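You operate a simulated robot arm through the tools that you are given. There is no shell and no other tool.

You run a simulated robot arm. Do the job below in one go: nothing can be reset, and whatever is moved stays where it is left.

Task
Turn the four discs to the numbers on the DISCS chart so that the green lamp lights.

The check looks at the end state, three seconds after you hand in, the way a careful person would. Anything else that was tipped, shoved, dropped, spilled or broken makes it a failure.

Robot
A 7-joint arm with a two-finger parallel gripper, fixed in place. Base frame: the origin is at the foot of the arm, x ahead of it, y to its left, z up. Readings come in mm, degrees, newtons and seconds.
Its first joint turns from -149.0 to 149.0 degrees. Payload 3.43 kg.
Tool frame: the origin (TCP) lies between the finger pads and is the grasp point; the fingertips stand 30 mm ahead of it; z points along the fingers, y is the line along which they close. The gripper opens to 94 mm. The fingers are 28 mm wide and 10 mm thick; the gripper's body (50 by 96 mm) begins 55 mm behind the TCP.
Orientation is told as [roll, pitch, yaw] about the base's x, y, z axes, in that order, counted from this pose: with the fingers straight down and closing along the base's y, the tool's x points along the base's -x, its y along +y and its z along -z.

Tools
- The arm moves only by the tool jog_arm. Its argument "increments" is text: rows parted by semicolons, each of 7 numbers parted by spaces: the shift along the base's x, y, z in mm, then the turn, a rotation vector about the base's x, y, z in degrees, then the gripper command, from -1 (fully open) to 1 (shut), values between in proportion. In form: tx ty tz wx wy wz grip; .... A call has 1 to 20 rows; each row shifts and turns the commanded pose from where the row before left it. Each row takes 0.2 s and may step no farther than 50 mm and 8.6 degrees from the row before; otherwise, or with a gripper value out of range, the whole call is refused. A pose out of reach is approached as far as the arm can. The call stops where the force on the tool passes 40 N (or 10 N more than at its start, if that is more) or the arm is blocked; 0.2 s more then pass. The fingers move at their own pace (about 45 mm/s each) and stop on an object; they squeeze with about 25 N. The grip force told is the motor's: it shows also when the fingers shut on nothing. Time passes only in rows, and 0.2 s behind the last, so rows that do not move let the fingers close. The reply holds the time, the measured pose of the TCP, the force on the tool along the base axes, the opening and the grip force, in the units named above and with some noise, with the torque about the TCP (base axes, N m) and any sound that the robot's microphone picked up.
- Cameras (640 x 400 px; columns grow to the right, rows downward): "scene" is fixed at [399.8, 499.7, 1413.5]; the picture's right is [0.98, 0.21, 0.00], its down [0.13, -0.61, -0.78] and it looks along [-0.16, 0.76, -0.62] (base axes); focal length 313 px, centre (320, 200). "wrist" rides on the gripper at [76, 14, -102] in the tool frame; the picture's right is [-0.18, 0.98, 0.00], its down [-0.75, -0.14, -0.64] and it looks along [-0.63, -0.12, 0.77] (tool axes); focal length 243 px, centre (320, 200). There is no depth. A picture from a camera that has moved, and an enlarged one, comes with that camera's place and axes in the base frame and with its lens.
- snapshot(camera): a new picture of that camera. No time passes.
- zoom(camera, box): a new picture of the part [left, top, right, bottom] of that camera's present view, enlarged. No time passes.
- hand_in(): hands the job in; it is judged then, once.

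Nothing tells you positions but the pictures and the camera data. Unless the task says otherwise, let go and move clear before handing in.

The tools are called after "Request:" as a command line: name --argument value ..., lists and objects as JSON in quotes. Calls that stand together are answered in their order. jog_arm: Moves the arm, as the interface text tells. Its arguments: {"type":"object","properties":{"increments":{"type":"string"}},"required":["increments"]} The other tools are called the same way: snapshot (camera) takes a picture; zoom (camera, box) takes an enlarged picture of a part of a camera's view; hand_in () hands the job in.

At the start:

```text
clock: 0.0
tool_pos: [117.1, 648.5, 930.9]
tool_rot: [0.0, 0.0, -0.1]
force: [0.0, -0.2, 0.8]
wrist_torque: [-0.03, 0.02, -0.04]
finger_gap: 94.0
grip_force: 0.1
```

scene: 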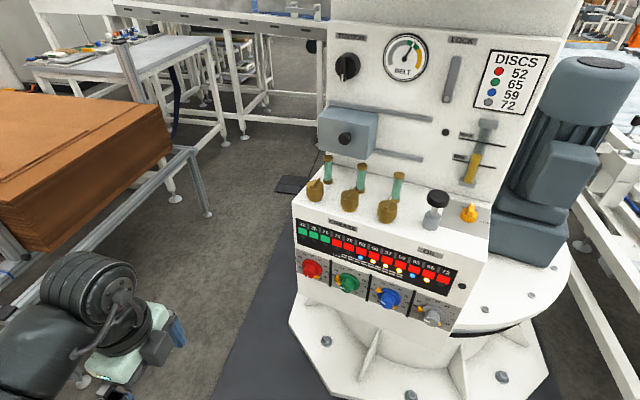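
wrist: 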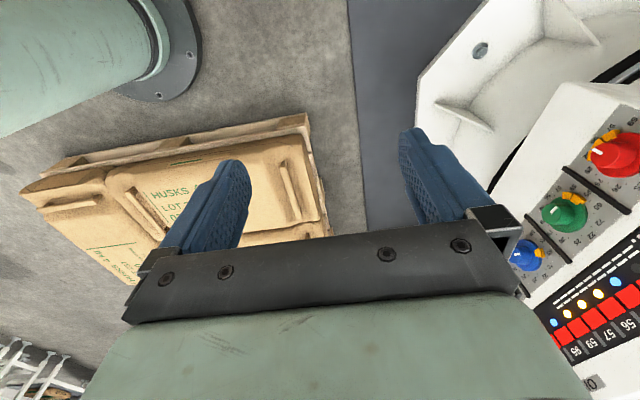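

I see a machine with a front panel holding four coloured discs/knobs (red, green, blue, grey), a DISCS chart (red 52, green 65, blue 59, grey 72), and a lamp strip. I'll zoom in to read details first.

Request:
zoom --camera "scene" --box '[290, 210, 470, 330]'

Request:
zoom --camera "scene" --box '[310, 20, 560, 190]'

Request:
zoom --camera "wrist" --box '[500, 100, 640, 390]'

Request:
zoom --camera "scene" --box '[290, 240, 380, 300]'

Request:
zoom --camera "scene" --box '[370, 270, 460, 330]'

Request:
zoom --camera "scene" --box '[470, 40, 560, 120]'

```text
3.33 times, centred on (380, 270) of scene
camera zoom: at [399.8, 499.7, 1413.5], right [0.98, 0.21, 0.0], down [0.13, -0.61, -0.78], along [-0.16, 0.76, -0.62], focal length 1043 px, centre (120, -33)
```

zoom: 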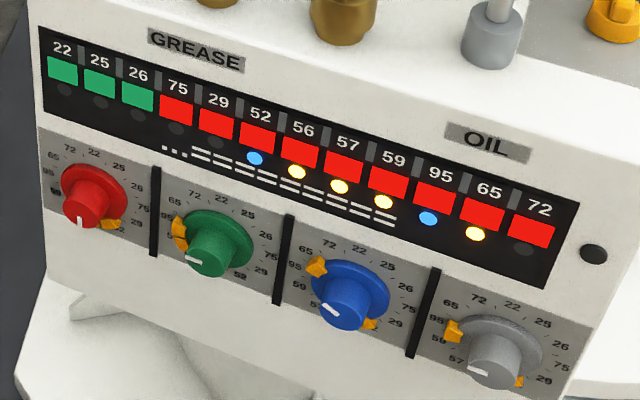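

```text
2.35 times, centred on (435, 105) of scene
camera zoom: at [399.8, 499.7, 1413.5], right [0.98, 0.21, 0.0], down [0.13, -0.61, -0.78], along [-0.16, 0.76, -0.62], focal length 736 px, centre (49, 424)
```

zoom: 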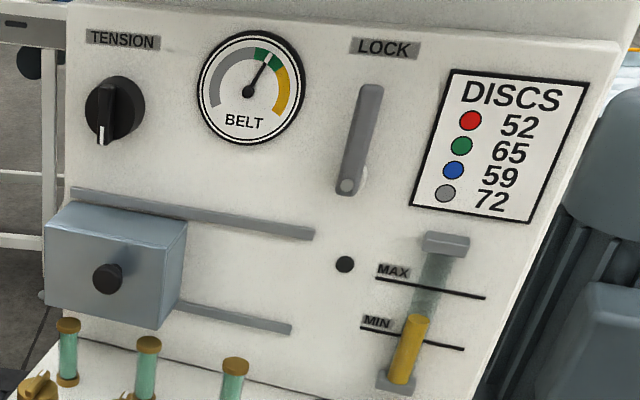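

```text
1.38 times, centred on (570, 245) of wrist
camera zoom: at [41.9, 664.0, 1032.6], right [0.18, 0.98, 0.0], down [0.75, -0.14, 0.64], along [0.63, -0.12, -0.77], focal length 335 px, centre (-25, 138)
```

zoom: 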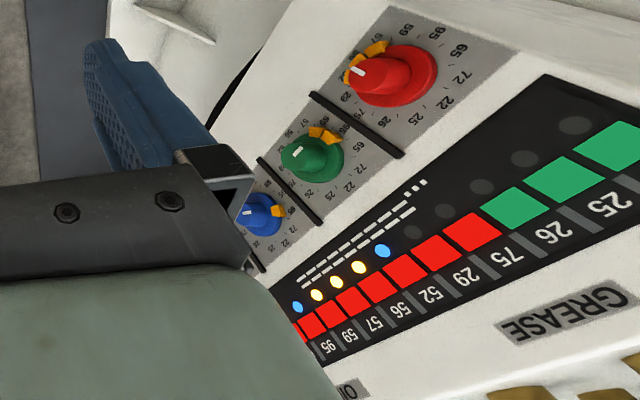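

```text
6.67 times, centred on (335, 270) of scene
camera zoom: at [399.8, 499.7, 1413.5], right [0.98, 0.21, 0.0], down [0.13, -0.61, -0.78], along [-0.16, 0.76, -0.62], focal length 2087 px, centre (220, -267)
```

zoom: 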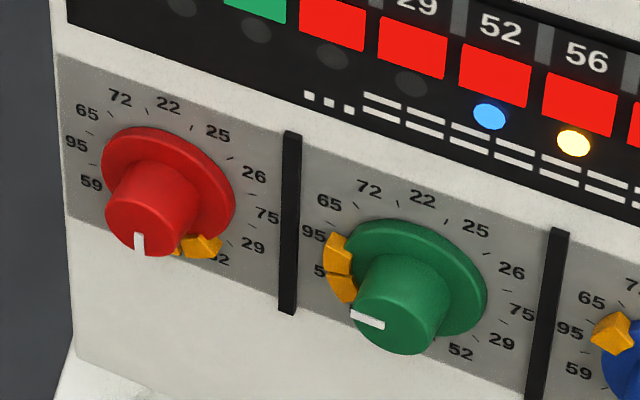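

```text
6.67 times, centred on (415, 300) of scene
camera zoom: at [399.8, 499.7, 1413.5], right [0.98, 0.21, 0.0], down [0.13, -0.61, -0.78], along [-0.16, 0.76, -0.62], focal length 2087 px, centre (-313, -467)
```

zoom: 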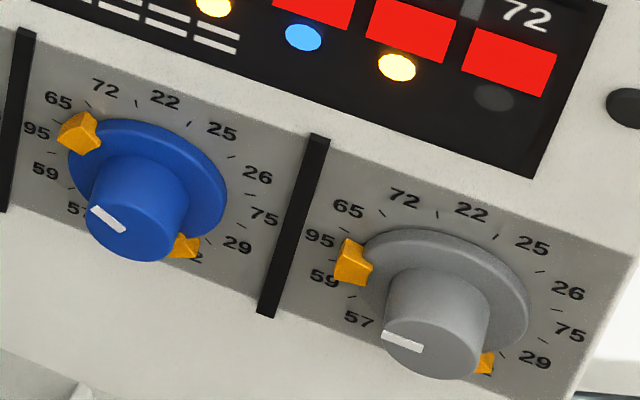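

```text
5.00 times, centred on (515, 80) of scene
camera zoom: at [399.8, 499.7, 1413.5], right [0.98, 0.21, 0.0], down [0.13, -0.61, -0.78], along [-0.16, 0.76, -0.62], focal length 1565 px, centre (-655, 800)
```

zoom: 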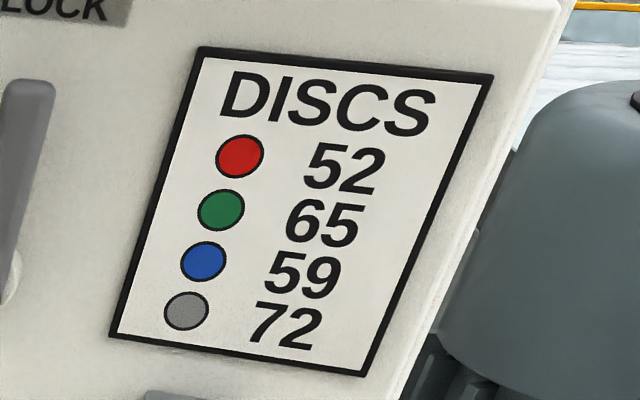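

The red dial reads about 56/57 and the others lower-left. Knob centres triangulate near z≈745, from red (270,1018) to grey (570,946), so the panel faces roughly -y and slightly -x. I'll first tip the tool toward the panel in free space to get a better view.

Request:
jog_arm --increments "10 0 -10 8 0 0 -1; 10 0 -10 8 0 0 -1; 10 0 -10 8 0 0 -1; 10 0 -10 8 0 0 -1; 10 0 -10 8 0 0 -1; 10 0 -10 8 0 0 -1"

```text
clock: 1.4
tool_pos: [178.7, 649.6, 869.6]
tool_rot: [48.2, 0.1, -0.1]
force: [0.0, -0.1, -0.7]
wrist_torque: [0.02, 0.05, 0.02]
finger_gap: 94.1
grip_force: 0.1
```

The arm moved cleanly, and the tool is now tipped 48° toward the machine. I'll look from here.

Request:
snapshot --camera "wrist"

Request:
snapshot --camera "scene"

```text
taken
camera wrist: at [102.8, 582.7, 948.7], right [0.18, 0.66, 0.73], down [0.75, -0.57, 0.32], along [0.63, 0.49, -0.6], focal length 243 px, centre (320, 200)
```

wrist: 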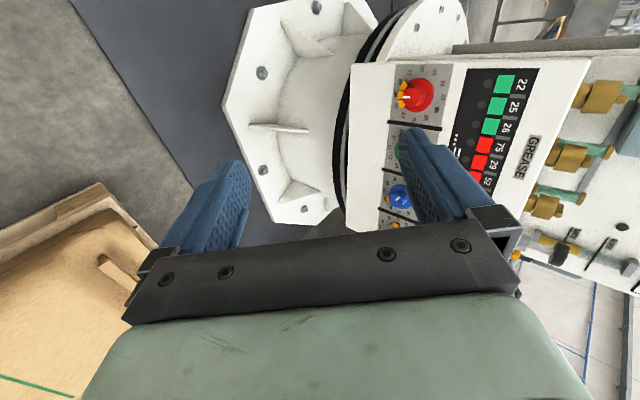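

```text
taken
```

scene: 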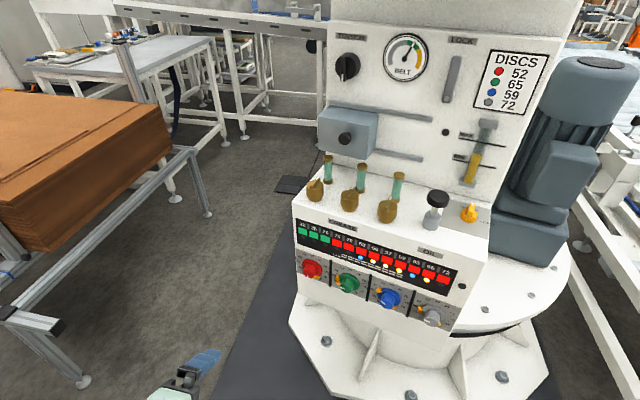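

Triangulating from the new view confirms red at about (268,1018,748). I'll enlarge this view to get the panel plane.

Request:
zoom --camera "wrist" --box '[340, 50, 600, 240]'

Request:
zoom --camera "scene" --box '[280, 180, 500, 340]'

```text
2.11 times, centred on (470, 145) of wrist
camera zoom: at [102.8, 582.7, 948.7], right [0.18, 0.66, 0.73], down [0.75, -0.57, 0.32], along [0.63, 0.49, -0.6], focal length 511 px, centre (4, 316)
```

zoom: 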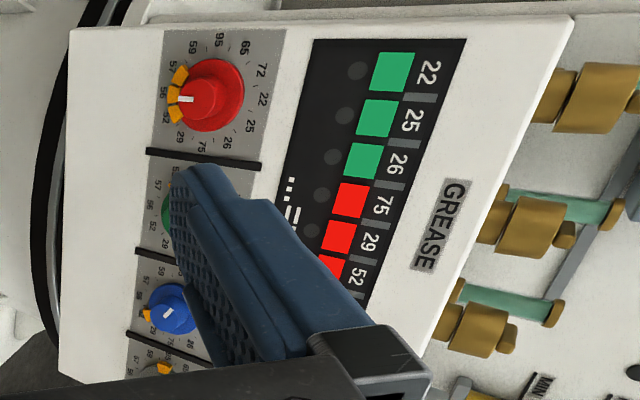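

```text
2.50 times, centred on (390, 260) of scene
camera zoom: at [399.8, 499.7, 1413.5], right [0.98, 0.21, 0.0], down [0.13, -0.61, -0.78], along [-0.16, 0.76, -0.62], focal length 782 px, centre (145, 50)
```

zoom: 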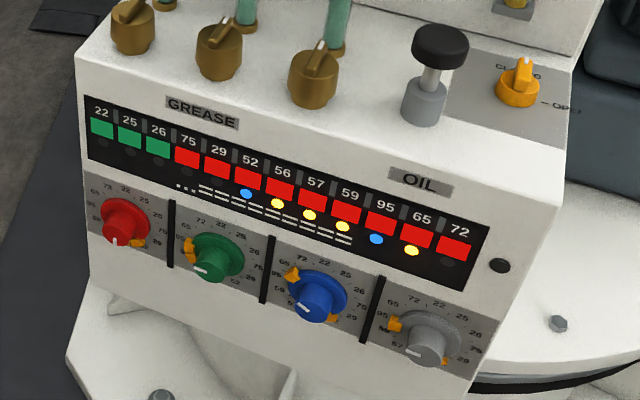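

The block's front face looks near-vertical: the left edge runs from (218,1048,952) to (220,1039,607). I'll bring the tool level, yaw it square to the panel, and spin it so the camera sits above the fingers.

Request:
jog_arm --increments "15 10 -10 8.36 0 0 -1; 15 10 -10 8.36 0 0 -1; 15 10 -10 8.36 0 0 -1; 15 10 -10 8.36 0 0 -1; 15 10 -10 8.36 0 0 -1; 10 0 -5 0 0 -6.75 -1; 10 0 -5 0 0 -6.75 -1; 0 0 0 1.906 7.95 0 -1; 0 0 0 1.906 7.95 0 -1; 0 0 0 1.906 7.95 0 -1; 0 0 0 1.906 7.95 0 -1; 0 0 0 1.906 7.95 0 -1; 0 0 0 1.906 7.95 0 -1; 0 0 0 1.906 7.95 0 -1; 0 0 0 1.906 7.95 0 -1; 0 0 0 1.906 7.95 0 -1; 0 0 0 1.906 7.95 0 -1; 0 0 0 1.906 7.95 0 -1; 0 0 0 0 0 0 -1"

Request:
snapshot --camera "wrist"

Request:
snapshot --camera "scene"

```text
clock: 5.4
tool_pos: [270.7, 701.6, 810.6]
tool_rot: [-107.8, 89.9, 148.8]
force: [0.7, -0.2, -0.5]
wrist_torque: [0.0, -0.02, 0.01]
finger_gap: 94.0
grip_force: 0.1
```

```text
taken
camera wrist: at [263.1, 598.0, 886.0], right [0.96, -0.23, -0.18], down [-0.29, -0.59, -0.75], along [0.06, 0.77, -0.63], focal length 243 px, centre (320, 200)
```

wrist: 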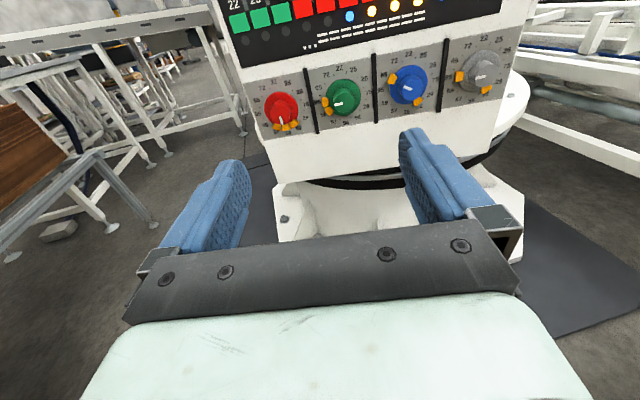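

```text
taken
```

scene: 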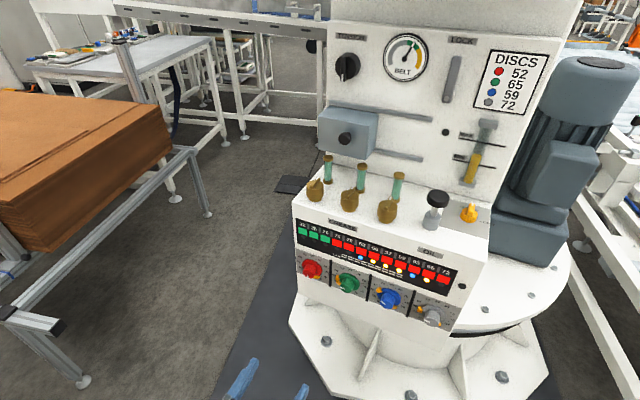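

Now I have an upright view of all four dials. I'll zoom in on each one.

Request:
zoom --camera "wrist" --box '[250, 70, 380, 150]'

Request:
zoom --camera "wrist" --box '[375, 40, 505, 120]'

Request:
zoom --camera "wrist" --box '[220, 0, 540, 200]'

```text
4.92 times, centred on (315, 110) of wrist
camera zoom: at [263.1, 598.0, 886.0], right [0.96, -0.23, -0.18], down [-0.29, -0.59, -0.75], along [0.06, 0.77, -0.63], focal length 1194 px, centre (345, 643)
```

zoom: 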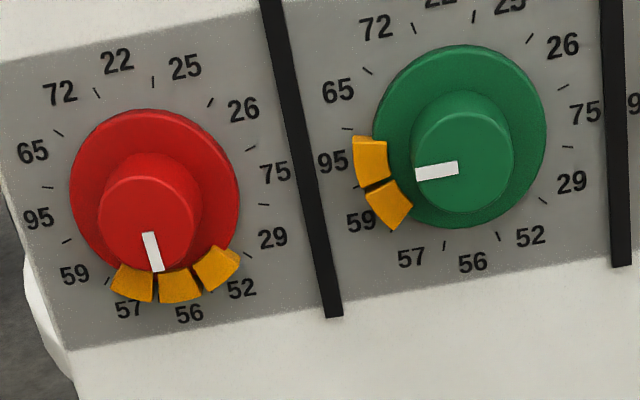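

```text
4.92 times, centred on (440, 80) of wrist
camera zoom: at [263.1, 598.0, 886.0], right [0.96, -0.23, -0.18], down [-0.29, -0.59, -0.75], along [0.06, 0.77, -0.63], focal length 1194 px, centre (-271, 791)
```

zoom: 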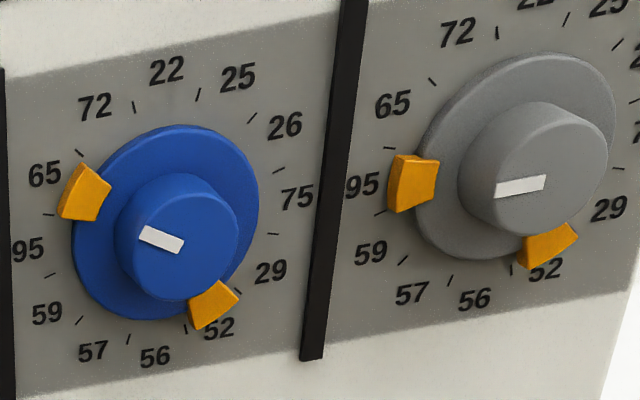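

```text
2.00 times, centred on (380, 100) of wrist
camera zoom: at [263.1, 598.0, 886.0], right [0.96, -0.23, -0.18], down [-0.29, -0.59, -0.75], along [0.06, 0.77, -0.63], focal length 485 px, centre (200, 400)
```

zoom: 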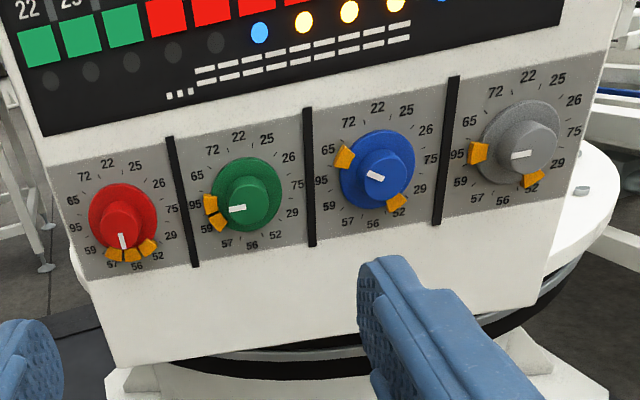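

The dials have 22 at 12 o'clock and 30° per number, and the white pointers now read red 56, green 95, blue 65, grey 95. The orange tabs turn with the discs and drive the small lamps. The chart positions would put exactly one tab on each red-marked number.

The turns needed are red 30° counter-clockwise, green 30° clockwise, blue 60° counter-clockwise and grey 60° clockwise.

Knob faces are near red (265,1002,753), green (367,978), blue (469,952) and grey (570,926). I'm moving to stand off in front of red.

Request:
jog_arm --increments "-5 33.9 -9.5 0 0 -0.44 -0.28; -5 33.9 -9.5 0 0 0 -0.28; -5 33.9 -9.5 0 0 0 -0.28; -5 33.9 -9.5 0 0 0 -0.28; -5 33.9 -9.5 0 0 0 -0.28; -4.8 33.8 -9.6 0 0 0 -0.28; 0 0 0 0 0 0 -0.28"

Request:
snapshot --camera "wrist"

Request:
snapshot --camera "scene"

```text
clock: 7.0
tool_pos: [310.0, 888.0, 771.1]
tool_rot: [9.1, 89.7, -93.3]
force: [-0.3, 1.0, -0.2]
wrist_torque: [-0.03, 0.0, -0.01]
finger_gap: 60.3
grip_force: 0.1
out of reach, approached as far as the arm can: row 1, 2, 3, 4, 5, 6
```

```text
taken
camera wrist: at [302.7, 784.7, 846.7], right [0.96, -0.21, -0.18], down [-0.28, -0.6, -0.75], along [0.05, 0.77, -0.64], focal length 243 px, centre (320, 200)
```

wrist: 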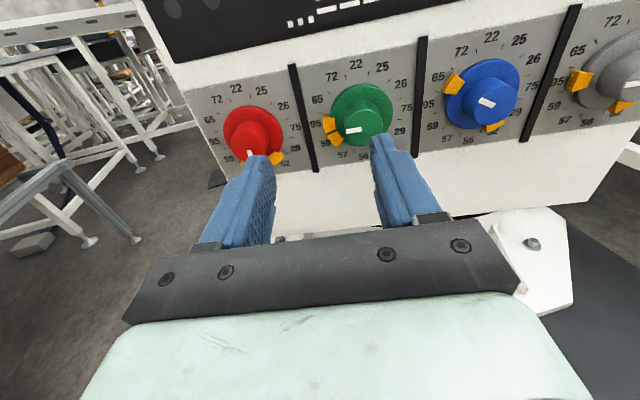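

```text
taken
```

scene: 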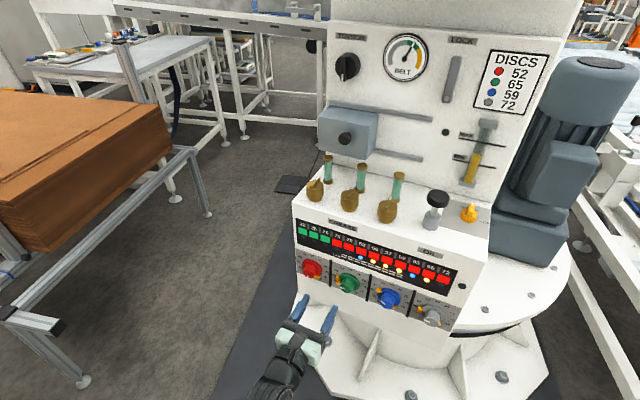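

The arm couldn't reach that pose: it stopped at (310,888,771). The likely cause is the last wrist joint nearing its limit with the camera-up spin. I'll back off a little and spin back 90°, so the fingers close vertically and the camera sits on the left.

Request:
jog_arm --increments "-5 -40 0 0 0 0 -0.28; -5 -40 0 0 0 0 -0.28; 0 0 0 -1.97 -7.94 0 -0.28; 0 0 0 -1.97 -7.94 0 -0.28; 0 0 0 -1.97 -7.94 0 -0.28; 0 0 0 -1.97 -7.94 0 -0.28; 0 0 0 -1.97 -7.94 0 -0.28; 0 0 0 -1.97 -7.94 0 -0.28; 0 0 0 -1.97 -7.94 0 -0.28; 0 0 0 -1.97 -7.94 0 -0.28; 0 0 0 -1.97 -7.94 0 -0.28; 0 0 0 -1.97 -7.94 0 -0.28; 0 0 0 -1.97 -7.94 0 -0.28; 0 0 0 0 0 0 -0.28"

Request:
snapshot --camera "wrist"

Request:
snapshot --camera "scene"

```text
clock: 10.0
tool_pos: [306.1, 806.2, 772.1]
tool_rot: [89.7, -0.2, -13.4]
force: [0.3, -0.3, -0.4]
wrist_torque: [0.0, -0.04, -0.05]
finger_gap: 60.0
grip_force: 0.0
out of reach, approached as far as the arm can: row 1
```

```text
taken
camera wrist: at [208.9, 724.6, 785.3], right [0.18, -0.04, 0.98], down [0.58, -0.8, -0.14], along [0.79, 0.6, -0.12], focal length 243 px, centre (320, 200)
```

wrist: 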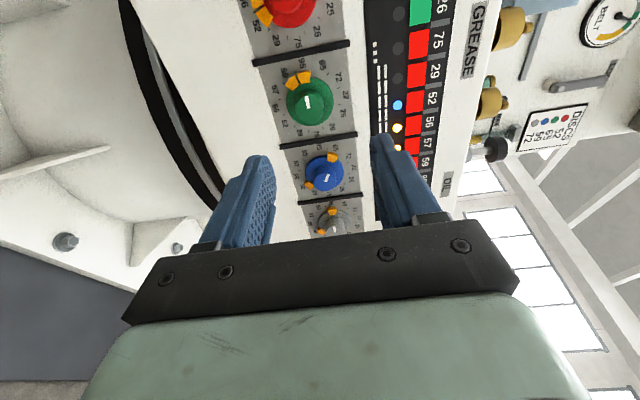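

```text
taken
```

scene: 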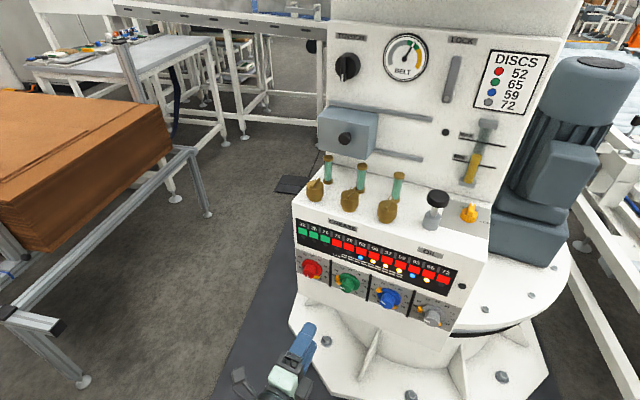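

The arm reached this pose fine. Next is standing off about 100 mm in front of red, trimming yaw to -13.9°.

Request:
jog_arm --increments "-20 0 -5 0 0 -0.5 -0.28; -20 20 -5 0 0 0 -0.28; -15 35 -5 0 0 0 -0.28; -10.2 43.7 -3.6 0 0 0 -0.28; 0 0 0 0 0 0 -0.28"

Request:
snapshot --camera "wrist"

Request:
snapshot --camera "scene"

```text
clock: 11.2
tool_pos: [309.2, 891.0, 773.1]
tool_rot: [89.3, 0.0, -12.6]
force: [0.1, -0.2, -0.8]
wrist_torque: [0.0, -0.03, 0.02]
finger_gap: 60.2
grip_force: 0.1
out of reach, approached as far as the arm can: row 1, 2, 3, 4
```

```text
taken
camera wrist: at [213.1, 806.9, 786.7], right [0.18, -0.03, 0.98], down [0.6, -0.79, -0.13], along [0.78, 0.61, -0.13], focal length 243 px, centre (320, 200)
```

wrist: 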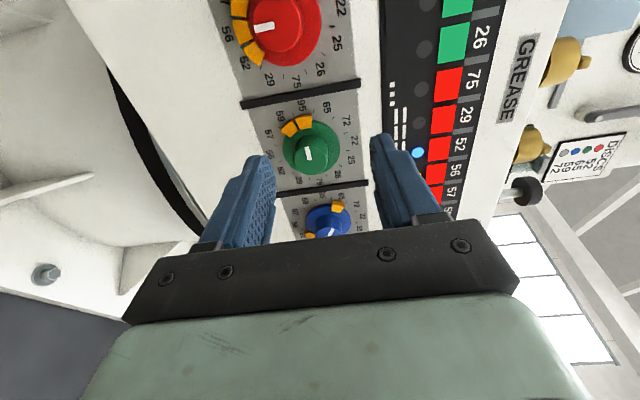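

```text
taken
```

scene: 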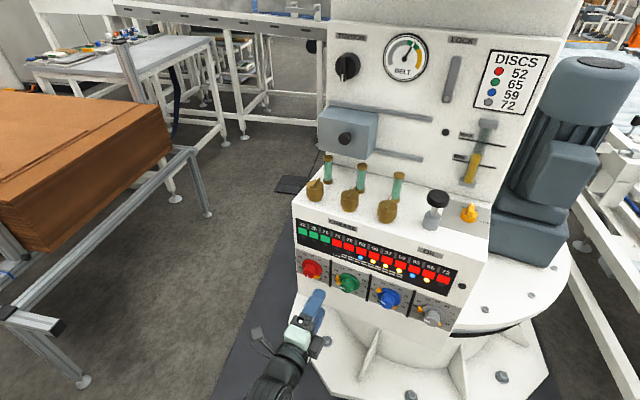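

The arm again refused x below about 306, even with the new spin. So the limit isn't the spin. I suspect the tool is nearly in line with the forearm here, so a wrist bend joint is at its stop. I'll retract, tilt the tool a bit nose-down and retry the sideways shift.

Request:
jog_arm --increments "-8 -35 0 0 0 0 -0.28; -8 -35 0 0 0 0 -0.28; 0 0 0 -7.76 1.92 0 -0.28; 0 0 0 -7.76 1.92 0 -0.28; -15 0 0 0 0 0 -0.28; -15 0 0 0 0 0 -0.28; -15 0 0 0 0 0 -0.28; 0 0 0 0 0 0 -0.28"

Request:
snapshot --camera "scene"

```text
clock: 13.0
tool_pos: [260.5, 815.4, 773.2]
tool_rot: [78.2, 0.1, -13.2]
force: [0.0, 0.3, 0.0]
wrist_torque: [0.0, 0.0, 0.02]
finger_gap: 60.6
grip_force: 0.1
out of reach, approached as far as the arm can: row 1, 2, 4
```

```text
taken
```

scene: 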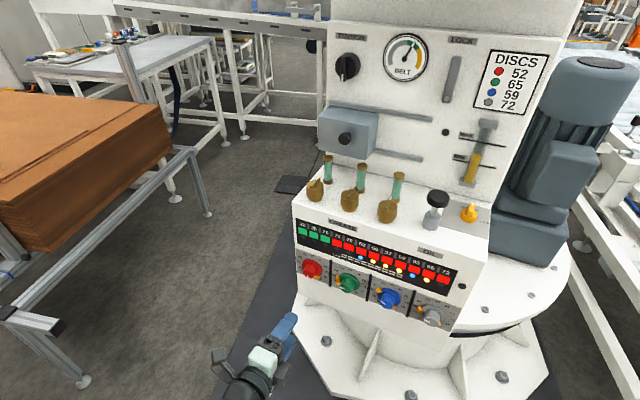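

With a slight downward tilt, x moved freely to 260. I'll probe further: shift x a bit more, then level the tool again.

Request:
jog_arm --increments "-15 0 0 0 0 0 -0.28; -15 0 0 0 0 0 -0.28; 0 0 0 0 0 0 -0.28"

Request:
jog_arm --increments "0 0 0 3.9 -0.96 0 -0.28; 0 0 0 3.9 -0.96 0 -0.28; 0 0 0 0 0 0 -0.28"

Request:
jog_arm --increments "0 0 0 3.5 -0.86 0 -0.28; 0 0 0 0 0 0 -0.28"

```text
clock: 13.8
tool_pos: [241.5, 816.3, 775.1]
tool_rot: [78.0, 0.3, -12.4]
force: [-0.6, -0.2, 0.1]
wrist_torque: [-0.03, 0.0, 0.03]
finger_gap: 60.1
grip_force: 0.1
out of reach, approached as far as the arm can: row 2
```

```text
clock: 14.6
tool_pos: [267.5, 811.1, 784.4]
tool_rot: [86.0, 0.0, -12.0]
force: [-0.1, 0.8, -0.1]
wrist_torque: [0.0, -0.01, 0.01]
finger_gap: 60.0
grip_force: 0.1
out of reach, approached as far as the arm can: row 1, 2
```

```text
clock: 15.2
tool_pos: [279.1, 807.1, 786.7]
tool_rot: [89.6, 0.0, -12.0]
force: [0.3, -0.1, 0.4]
wrist_torque: [-0.01, 0.0, -0.02]
finger_gap: 60.1
grip_force: 0.0
out of reach, approached as far as the arm can: row 1
```

So the boundary depends on how closely the tool lines up with the arm's reach direction. By that measure green, blue and grey should be reachable level, and red will need a slightly yawed approach. I'll start with blue: square up at its standoff and rehearse the -60° turn in free air.

Request:
jog_arm --increments "33.1 9.6 -6.64 0 0 0 -0.28; 33.1 9.6 -6.64 0.4 0 -1 -0.28; 33.1 9.6 -6.64 0 0 -0.94 -0.28; 33.1 9.6 -6.64 0 0 0 -0.28; 33.1 9.6 -6.64 0 0 0 -0.28; 0 0 0 0 0 0 -0.28"

Request:
snapshot --camera "wrist"

Request:
jog_arm --increments "0 0 0 -1.807 -7.28 0 -0.28; 0 0 0 -1.807 -7.28 0 -0.28; 0 0 0 -1.807 -7.28 0 -0.28; 0 0 0 -1.807 -7.28 0 -0.28; 0 0 0 -1.807 -7.28 0 -0.28; 0 0 0 -1.807 -7.28 0 -0.28; 0 0 0 -1.807 -7.28 0 -0.28; 0 0 0 -1.807 -7.28 0 -0.28; 0 0 0 0 0 0 -0.28"

Request:
snapshot --camera "wrist"

```text
clock: 16.6
tool_pos: [442.8, 854.2, 754.4]
tool_rot: [90.3, 0.1, -15.1]
force: [0.3, 0.4, 0.4]
wrist_torque: [-0.04, -0.01, 0.02]
finger_gap: 60.3
grip_force: 0.0
```

```text
taken
camera wrist: at [343.8, 775.0, 767.4], right [0.18, -0.05, 0.98], down [0.56, -0.82, -0.15], along [0.81, 0.58, -0.12], focal length 243 px, centre (320, 200)
```

wrist: 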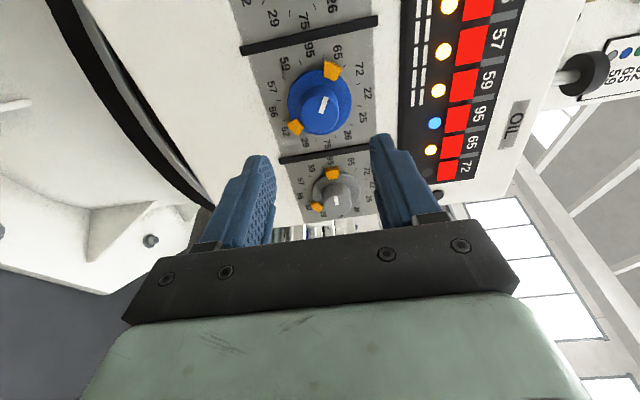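

```text
clock: 18.6
tool_pos: [445.9, 855.5, 753.5]
tool_rot: [92.3, -60.1, -16.3]
force: [0.4, -0.7, 0.7]
wrist_torque: [-0.01, -0.01, -0.01]
finger_gap: 60.5
grip_force: 0.0
```

```text
taken
camera wrist: at [372.5, 769.8, 691.9], right [-0.74, 0.17, 0.65], down [0.32, -0.76, 0.57], along [0.59, 0.63, 0.5], focal length 243 px, centre (320, 200)
```

wrist: 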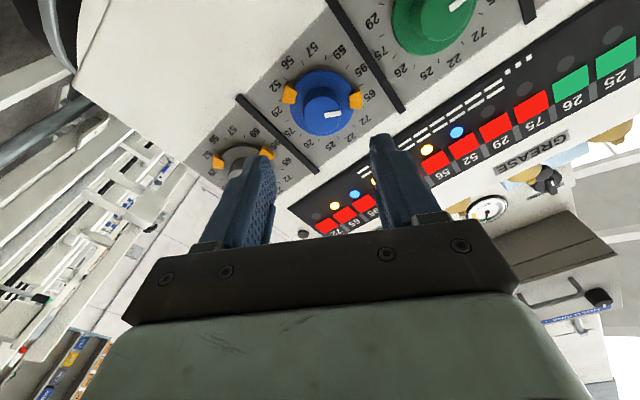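

The rehearsal turn of -60° works, and blue sits on the tool axis at column 320 in both views. I'll zoom to refine its centre before rotating back.

Request:
zoom --camera "wrist" --box '[260, 60, 388, 140]'

Request:
jog_arm --increments "0 0 0 1.807 7.28 0 -0.28; 0 0 0 1.807 7.28 0 -0.28; 0 0 0 1.807 7.28 0 -0.28; 0 0 0 1.807 7.28 0 -0.28; 0 0 0 1.807 7.28 0 -0.28; 0 0 0 1.807 7.28 0 -0.28; 0 0 0 1.807 7.28 0 -0.28; 0 0 0 1.807 7.28 0 -0.28; 0 0 0 0 0 0 -0.28"

Request:
zoom --camera "wrist" --box '[260, 60, 388, 140]'

```text
5.00 times, centred on (324, 100) of wrist
camera zoom: at [372.5, 769.8, 691.9], right [-0.74, 0.17, 0.65], down [0.32, -0.76, 0.57], along [0.59, 0.63, 0.5], focal length 1213 px, centre (300, 700)
```

zoom: 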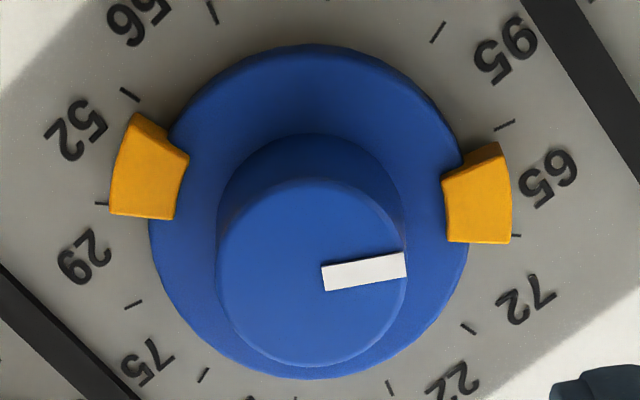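

```text
clock: 20.6
tool_pos: [444.5, 856.7, 753.9]
tool_rot: [90.1, 0.2, -15.1]
force: [0.0, -0.5, -0.8]
wrist_torque: [0.0, -0.03, -0.01]
finger_gap: 60.0
grip_force: 0.0
```

```text
5.00 times, centred on (324, 100) of wrist
camera zoom: at [345.6, 776.9, 767.5], right [0.18, -0.05, 0.98], down [0.56, -0.82, -0.15], along [0.81, 0.58, -0.12], focal length 1213 px, centre (300, 700)
```

zoom: 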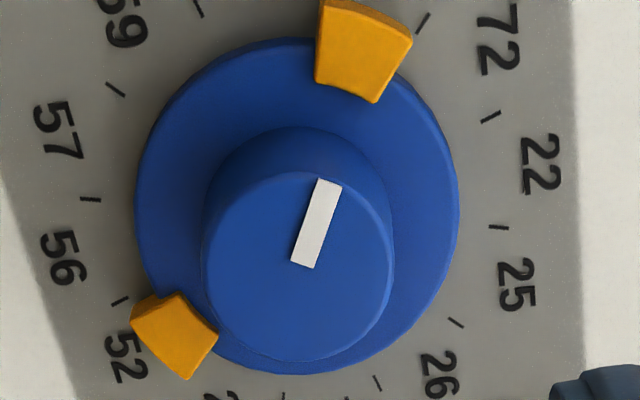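

The view is sharp: the knob grip is about 32 mm wide, the disc about 58 mm, and the tabs sit in the disc plane. I'll trim yaw by about +1.1° and advance until the fingertips are just short of the knob face.

Request:
jog_arm --increments "0 0 0 0 0 1.1 -0.28; 4.5 18.1 0 0 0 0 -0.28; 4.5 18.1 0 0 0 0 -0.28; 4.5 18.1 0 0 0 0 -0.28; 0 0 0 0 0 0 -0.28"

Request:
snapshot --camera "wrist"

Request:
zoom --camera "scene" --box '[330, 250, 470, 340]'

```text
clock: 21.8
tool_pos: [459.6, 908.0, 753.7]
tool_rot: [90.2, 0.1, -13.9]
force: [0.9, 0.2, 0.1]
wrist_torque: [-0.02, -0.01, -0.02]
finger_gap: 60.1
grip_force: 0.1
```

```text
taken
camera wrist: at [362.0, 827.4, 766.5], right [0.18, -0.05, 0.98], down [0.58, -0.8, -0.15], along [0.8, 0.59, -0.12], focal length 243 px, centre (320, 200)
```

wrist: 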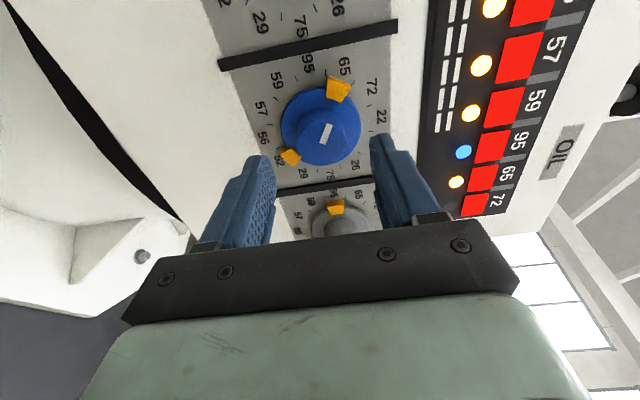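

```text
4.44 times, centred on (400, 295) of scene
camera zoom: at [399.8, 499.7, 1413.5], right [0.98, 0.21, 0.0], down [0.13, -0.61, -0.78], along [-0.16, 0.76, -0.62], focal length 1391 px, centre (-36, -222)
```

zoom: 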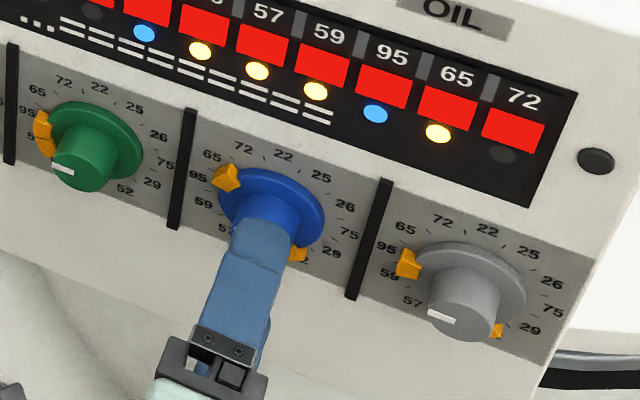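

I'm close now; zooming to check alignment between the fingertips.

Request:
zoom --camera "wrist" --box '[240, 70, 400, 170]'

```text
4.00 times, centred on (320, 120) of wrist
camera zoom: at [362.0, 827.4, 766.5], right [0.18, -0.05, 0.98], down [0.58, -0.8, -0.15], along [0.8, 0.59, -0.12], focal length 970 px, centre (320, 520)
```

zoom: 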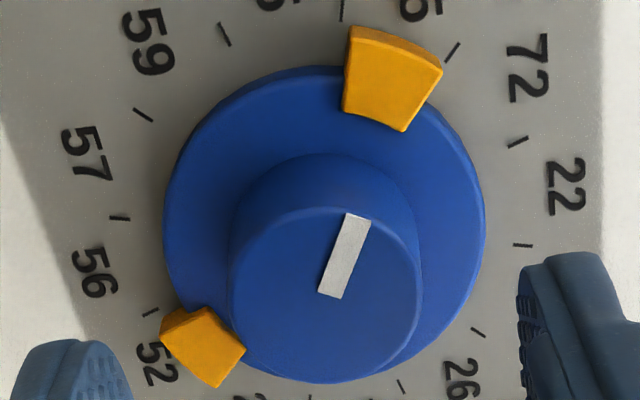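

The knob is centred between the fingertips and the tips are about 20 mm short of its face. Next I advance another 32 mm and check.

Request:
jog_arm --increments "2.6 10.35 0 0 0 0 -0.28; 2.6 10.35 0 0 0 0 -0.28; 2.6 10.35 0 0 0 0 -0.28; 0 0 0 0 0 0 -0.28"

Request:
snapshot --camera "wrist"

Request:
zoom --camera "scene" --box '[330, 250, 470, 340]'

```text
clock: 22.8
tool_pos: [467.2, 940.6, 754.1]
tool_rot: [90.3, 0.2, -14.0]
force: [0.0, 0.0, 0.2]
wrist_torque: [-0.02, 0.04, 0.02]
finger_gap: 60.2
grip_force: 0.0
```

```text
taken
camera wrist: at [369.2, 859.5, 767.1], right [0.18, -0.05, 0.98], down [0.58, -0.8, -0.15], along [0.8, 0.59, -0.12], focal length 243 px, centre (320, 200)
```

wrist: 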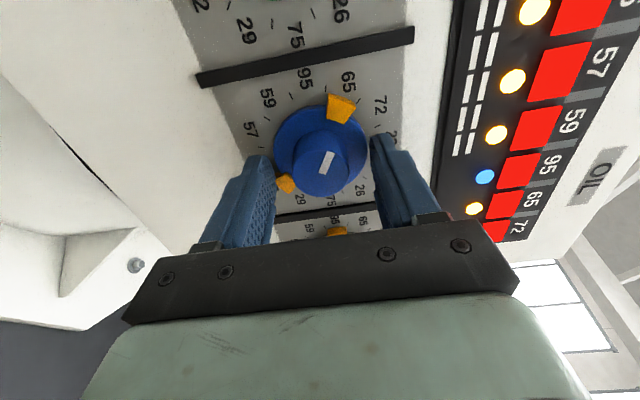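

```text
4.44 times, centred on (400, 295) of scene
camera zoom: at [399.8, 499.7, 1413.5], right [0.98, 0.21, 0.0], down [0.13, -0.61, -0.78], along [-0.16, 0.76, -0.62], focal length 1391 px, centre (-36, -222)
```

zoom: 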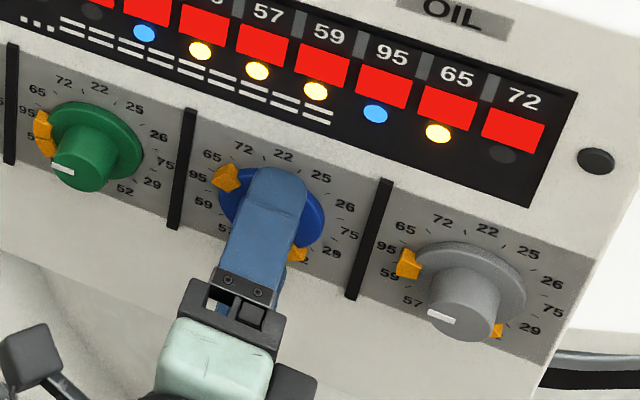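

The fingertips now straddle the knob with no contact force. I'll zoom to judge depth.

Request:
zoom --camera "wrist" --box '[240, 90, 400, 210]'

```text
3.33 times, centred on (320, 150) of wrist
camera zoom: at [369.2, 859.5, 767.1], right [0.18, -0.05, 0.98], down [0.58, -0.8, -0.15], along [0.8, 0.59, -0.12], focal length 809 px, centre (320, 367)
```

zoom: 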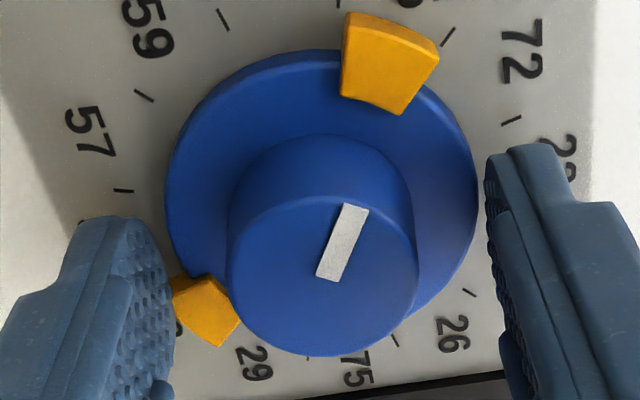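

Depth looks right: the tips are about 15 mm past the knob face and about 9 mm short of the disc. Closing on the blue knob.

Request:
jog_arm --increments "0 0 0 0 0 0 1; 0 0 0 0 0 0 1; 0 0 0 0 0 0 1; 0 0 0 0 0 0 1; 0 0 0 0 0 0 1"

Request:
snapshot --camera "wrist"

```text
clock: 24.0
tool_pos: [467.4, 940.3, 755.8]
tool_rot: [90.3, 0.0, -14.0]
force: [2.5, 3.9, 10.8]
wrist_torque: [0.28, -0.06, -0.04]
finger_gap: 33.1
grip_force: 44.9
```

```text
taken
camera wrist: at [369.2, 859.3, 767.7], right [0.18, -0.05, 0.98], down [0.58, -0.8, -0.15], along [0.8, 0.59, -0.12], focal length 243 px, centre (320, 200)
```

wrist: 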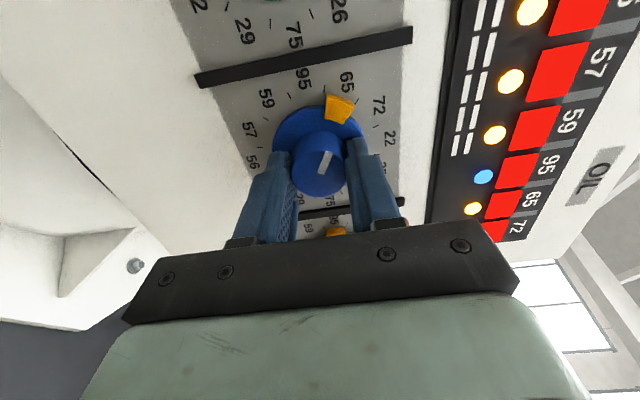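

Gripped at a 33 mm gap. A small upward force says the knob sits slightly above the tool centre, so I'll ease up 1 mm and start the counter-clockwise turn with a first 15°.

Request:
jog_arm --increments "0 0 1 -1.807 -7.28 0 1; 0 0 0 -1.807 -7.28 0 1; 0 0 0 0 0 0 1"

Request:
snapshot --camera "wrist"

```text
clock: 24.8
tool_pos: [467.4, 940.8, 756.1]
tool_rot: [90.4, -14.9, -14.0]
force: [5.7, -6.6, 9.7]
wrist_torque: [0.23, -0.02, -0.05]
finger_gap: 33.1
grip_force: 45.4
```

```text
taken
camera wrist: at [368.0, 859.7, 748.4], right [-0.07, 0.01, 1.0], down [0.59, -0.81, 0.06], along [0.81, 0.59, 0.05], focal length 243 px, centre (320, 200)
```

wrist: 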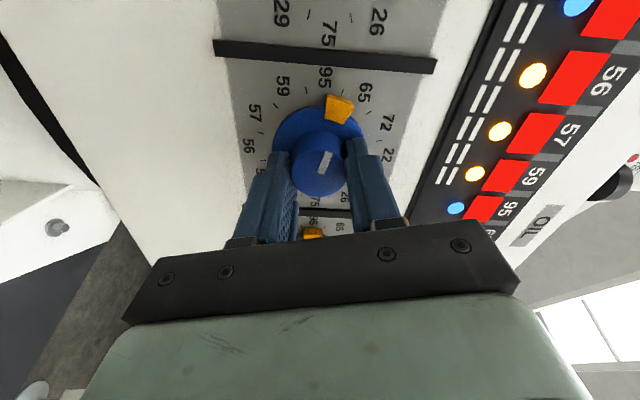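

The knob turns with the tool and only lightly resists. Continuing the remaining 45°.

Request:
jog_arm --increments "0 0 0.5 -1.807 -7.28 0 1; 0 0 0 -1.807 -7.28 0 1; 0 0 0 -1.807 -7.28 0 1; 0 0 0 -1.807 -7.28 0 1; 0 0 0 -1.807 -7.28 0 1; 0 0 0 -1.807 -7.28 0 1; 0 0 0 0 0 0 1"

Request:
snapshot --camera "wrist"

Request:
zoom --camera "wrist" --box '[240, 70, 400, 210]'

Request:
zoom --camera "scene" --box '[290, 210, 470, 330]'

```text
clock: 26.4
tool_pos: [466.4, 940.8, 757.4]
tool_rot: [90.5, -59.9, -14.2]
force: [-2.8, -6.2, 15.9]
wrist_torque: [0.56, -0.14, 0.08]
finger_gap: 32.9
grip_force: 44.8
```

```text
taken
camera wrist: at [393.5, 853.5, 696.9], right [-0.74, 0.18, 0.65], down [0.33, -0.74, 0.58], along [0.59, 0.64, 0.49], focal length 243 px, centre (320, 200)
```

wrist: 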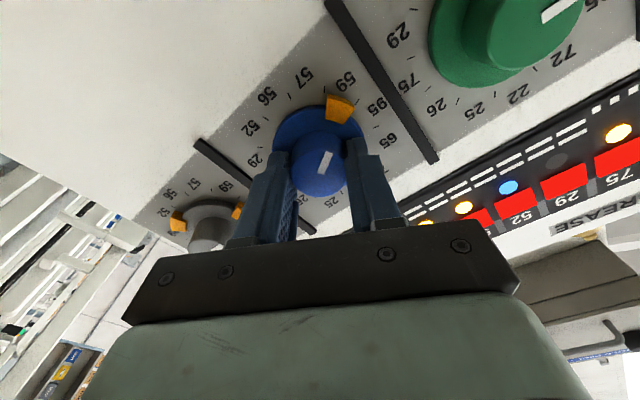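

```text
2.86 times, centred on (320, 140) of wrist
camera zoom: at [393.5, 853.5, 696.9], right [-0.74, 0.18, 0.65], down [0.33, -0.74, 0.58], along [0.59, 0.64, 0.49], focal length 693 px, centre (320, 371)
```

zoom: 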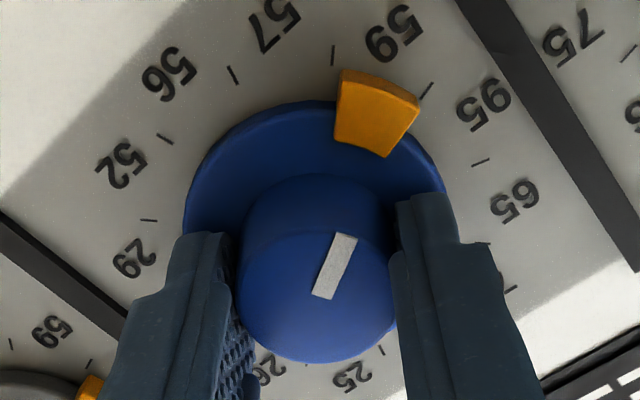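

```text
3.33 times, centred on (380, 270) of scene
camera zoom: at [399.8, 499.7, 1413.5], right [0.98, 0.21, 0.0], down [0.13, -0.61, -0.78], along [-0.16, 0.76, -0.62], focal length 1043 px, centre (120, -33)
```

zoom: 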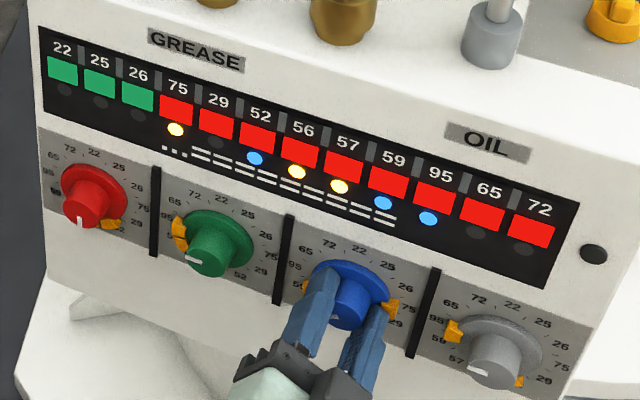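

Blue now reads 59 and the lamps match the prediction (75 lit, 59 doubled). I'll open the fingers and back straight out.

Request:
jog_arm --increments "0 0 0 0 0 0 -0.28; 0 0 0 0 0 0 -0.28; 0 0 0 0 0 0 -0.28; 0 0 0 0 0 0 -0.28"

Request:
jog_arm --increments "-4.8 -19.4 0 0 0 0 -0.28; -4.8 -19.4 0 0 0 0 -0.28; -4.8 -19.4 0 0 0 0 -0.28; -4.8 -19.4 0 0 0 0 -0.28; -4.8 -19.4 0 0 0 0 -0.28; 0 0 0 0 0 0 -0.28"

Request:
snapshot --camera "wrist"

Request:
zoom --camera "wrist" --box '[240, 50, 400, 150]'

```text
clock: 27.4
tool_pos: [466.0, 940.1, 754.9]
tool_rot: [90.3, -60.1, -14.0]
force: [0.1, -0.2, 0.1]
wrist_torque: [0.0, 0.02, 0.02]
finger_gap: 60.2
grip_force: 0.1
```

```text
clock: 28.8
tool_pos: [441.6, 843.1, 755.6]
tool_rot: [90.4, -59.9, -14.0]
force: [0.0, 0.2, 0.5]
wrist_torque: [0.02, -0.01, 0.0]
finger_gap: 60.4
grip_force: 0.1
```

```text
taken
camera wrist: at [369.2, 756.4, 694.5], right [-0.74, 0.18, 0.65], down [0.33, -0.74, 0.58], along [0.59, 0.64, 0.49], focal length 243 px, centre (320, 200)
```

wrist: 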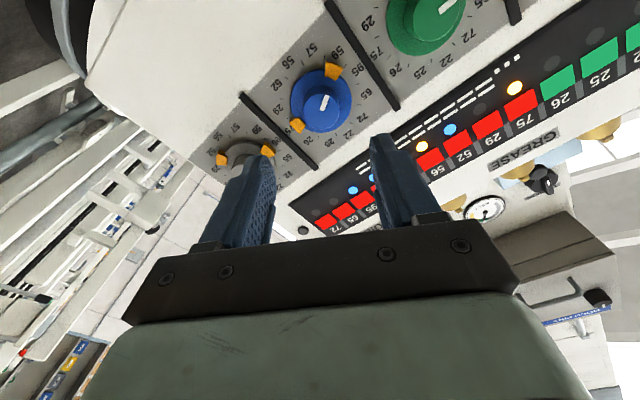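

```text
4.00 times, centred on (320, 100) of wrist
camera zoom: at [369.2, 756.4, 694.5], right [-0.74, 0.18, 0.65], down [0.33, -0.74, 0.58], along [0.59, 0.64, 0.49], focal length 970 px, centre (320, 600)
```

zoom: 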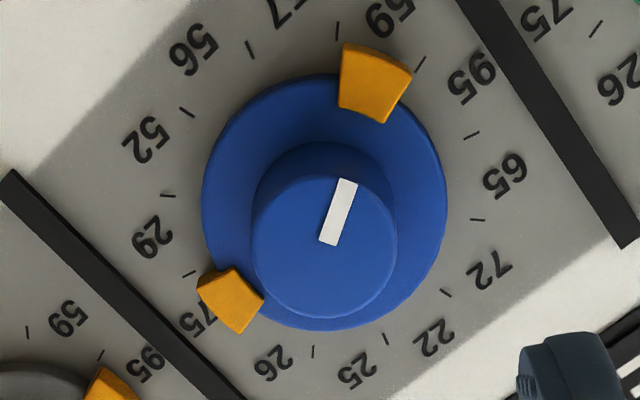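

Blue is confirmed at 59. The grip also told me the knob axis is at z≈756.5. I'm now sliding to the grey standoff, keeping the -60° spin so its +60° turn ends level.

Request:
jog_arm --increments "25.6 -6.2 0.2 0 0 0 -0.28; 25.6 -6.2 0.2 0 0 0 -0.28; 25.7 -6.2 0.2 0 0 0 -0.28; 25.7 -6.3 0.3 0 0 0 -0.28; 0 0 0 0 0 0 -0.28"

Request:
zoom --camera "wrist" --box '[240, 50, 400, 150]'

Request:
snapshot --camera "wrist"

```text
clock: 30.0
tool_pos: [543.5, 817.6, 756.5]
tool_rot: [90.4, -59.9, -14.0]
force: [-0.2, 0.5, 0.0]
wrist_torque: [-0.01, 0.02, 0.04]
finger_gap: 60.5
grip_force: 0.1
```

```text
4.00 times, centred on (320, 100) of wrist
camera zoom: at [470.4, 729.9, 696.7], right [-0.74, 0.18, 0.65], down [0.33, -0.74, 0.58], along [0.59, 0.64, 0.49], focal length 970 px, centre (320, 600)
```

zoom: 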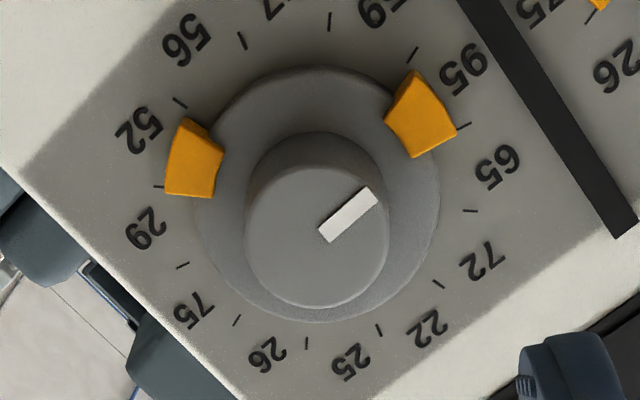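

```text
taken
camera wrist: at [470.4, 729.9, 696.7], right [-0.74, 0.18, 0.65], down [0.33, -0.74, 0.58], along [0.59, 0.64, 0.49], focal length 243 px, centre (320, 200)
```

wrist: 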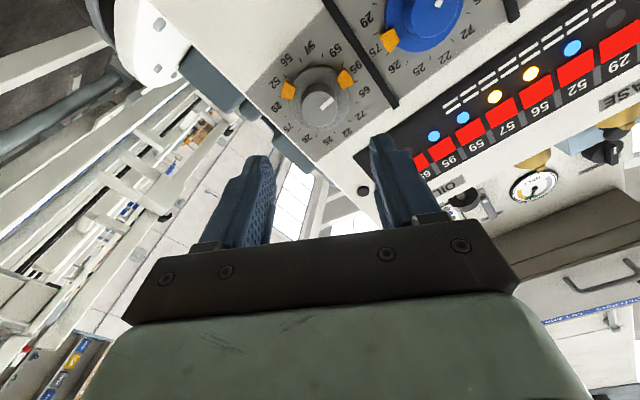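

Grey is centred on the tool axis and still points to 95. I'll approach in two stages.

Request:
jog_arm --increments "4.2 17 0 0 0 0 -0.28; 4.2 17 0 0 0 0 -0.28; 4.2 17 0 0 0 0 -0.28; 4.2 17 0 0 0 0 -0.28; 0 0 0 0 0 0 -0.28"

Request:
zoom --camera "wrist" --box '[240, 80, 400, 180]'

```text
clock: 31.2
tool_pos: [561.1, 886.1, 755.3]
tool_rot: [90.4, -60.0, -14.0]
force: [-1.2, 0.6, -1.0]
wrist_torque: [-0.04, 0.01, 0.02]
finger_gap: 60.2
grip_force: 0.1
```

```text
4.00 times, centred on (320, 130) of wrist
camera zoom: at [489.0, 799.8, 695.8], right [-0.74, 0.18, 0.65], down [0.33, -0.74, 0.58], along [0.59, 0.64, 0.49], focal length 970 px, centre (320, 480)
```

zoom: 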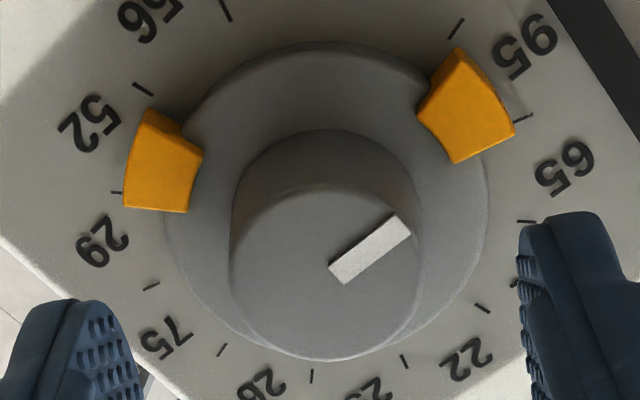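

Well centred, with the knob face about 44 mm ahead of the TCP. I'll go in 30 mm and close.

Request:
jog_arm --increments "2.4 9.7 0 0 0 0 -0.28; 2.4 9.7 0 0 0 0 -0.28; 2.4 9.7 0 0 0 0 -0.28; 0 0 0 0 0 0 -0.28"

Request:
jog_arm --increments "0 0 0 0 0 0 1; 0 0 0 0 0 0 1; 0 0 0 0 0 0 1; 0 0 0 0 0 0 1; 0 0 0 0 0 0 1"

Request:
zoom --camera "wrist" --box '[240, 70, 400, 210]'

```text
clock: 32.2
tool_pos: [569.0, 916.1, 755.9]
tool_rot: [90.3, -59.9, -14.0]
force: [-0.4, 0.0, -0.5]
wrist_torque: [-0.01, 0.0, 0.0]
finger_gap: 60.3
grip_force: 0.0
```

```text
clock: 33.4
tool_pos: [567.2, 916.5, 756.3]
tool_rot: [90.4, -59.8, -14.0]
force: [-7.6, 2.6, 3.9]
wrist_torque: [0.1, 0.01, 0.26]
finger_gap: 32.6
grip_force: 45.3
```

```text
2.86 times, centred on (320, 140) of wrist
camera zoom: at [495.0, 828.5, 696.7], right [-0.74, 0.18, 0.65], down [0.33, -0.74, 0.58], along [0.59, 0.64, 0.49], focal length 693 px, centre (320, 371)
```

zoom: 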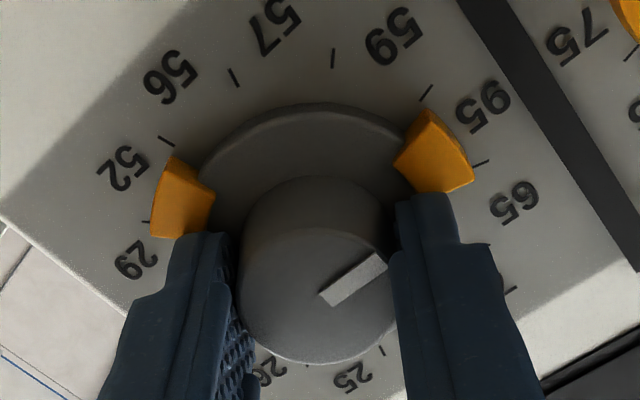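

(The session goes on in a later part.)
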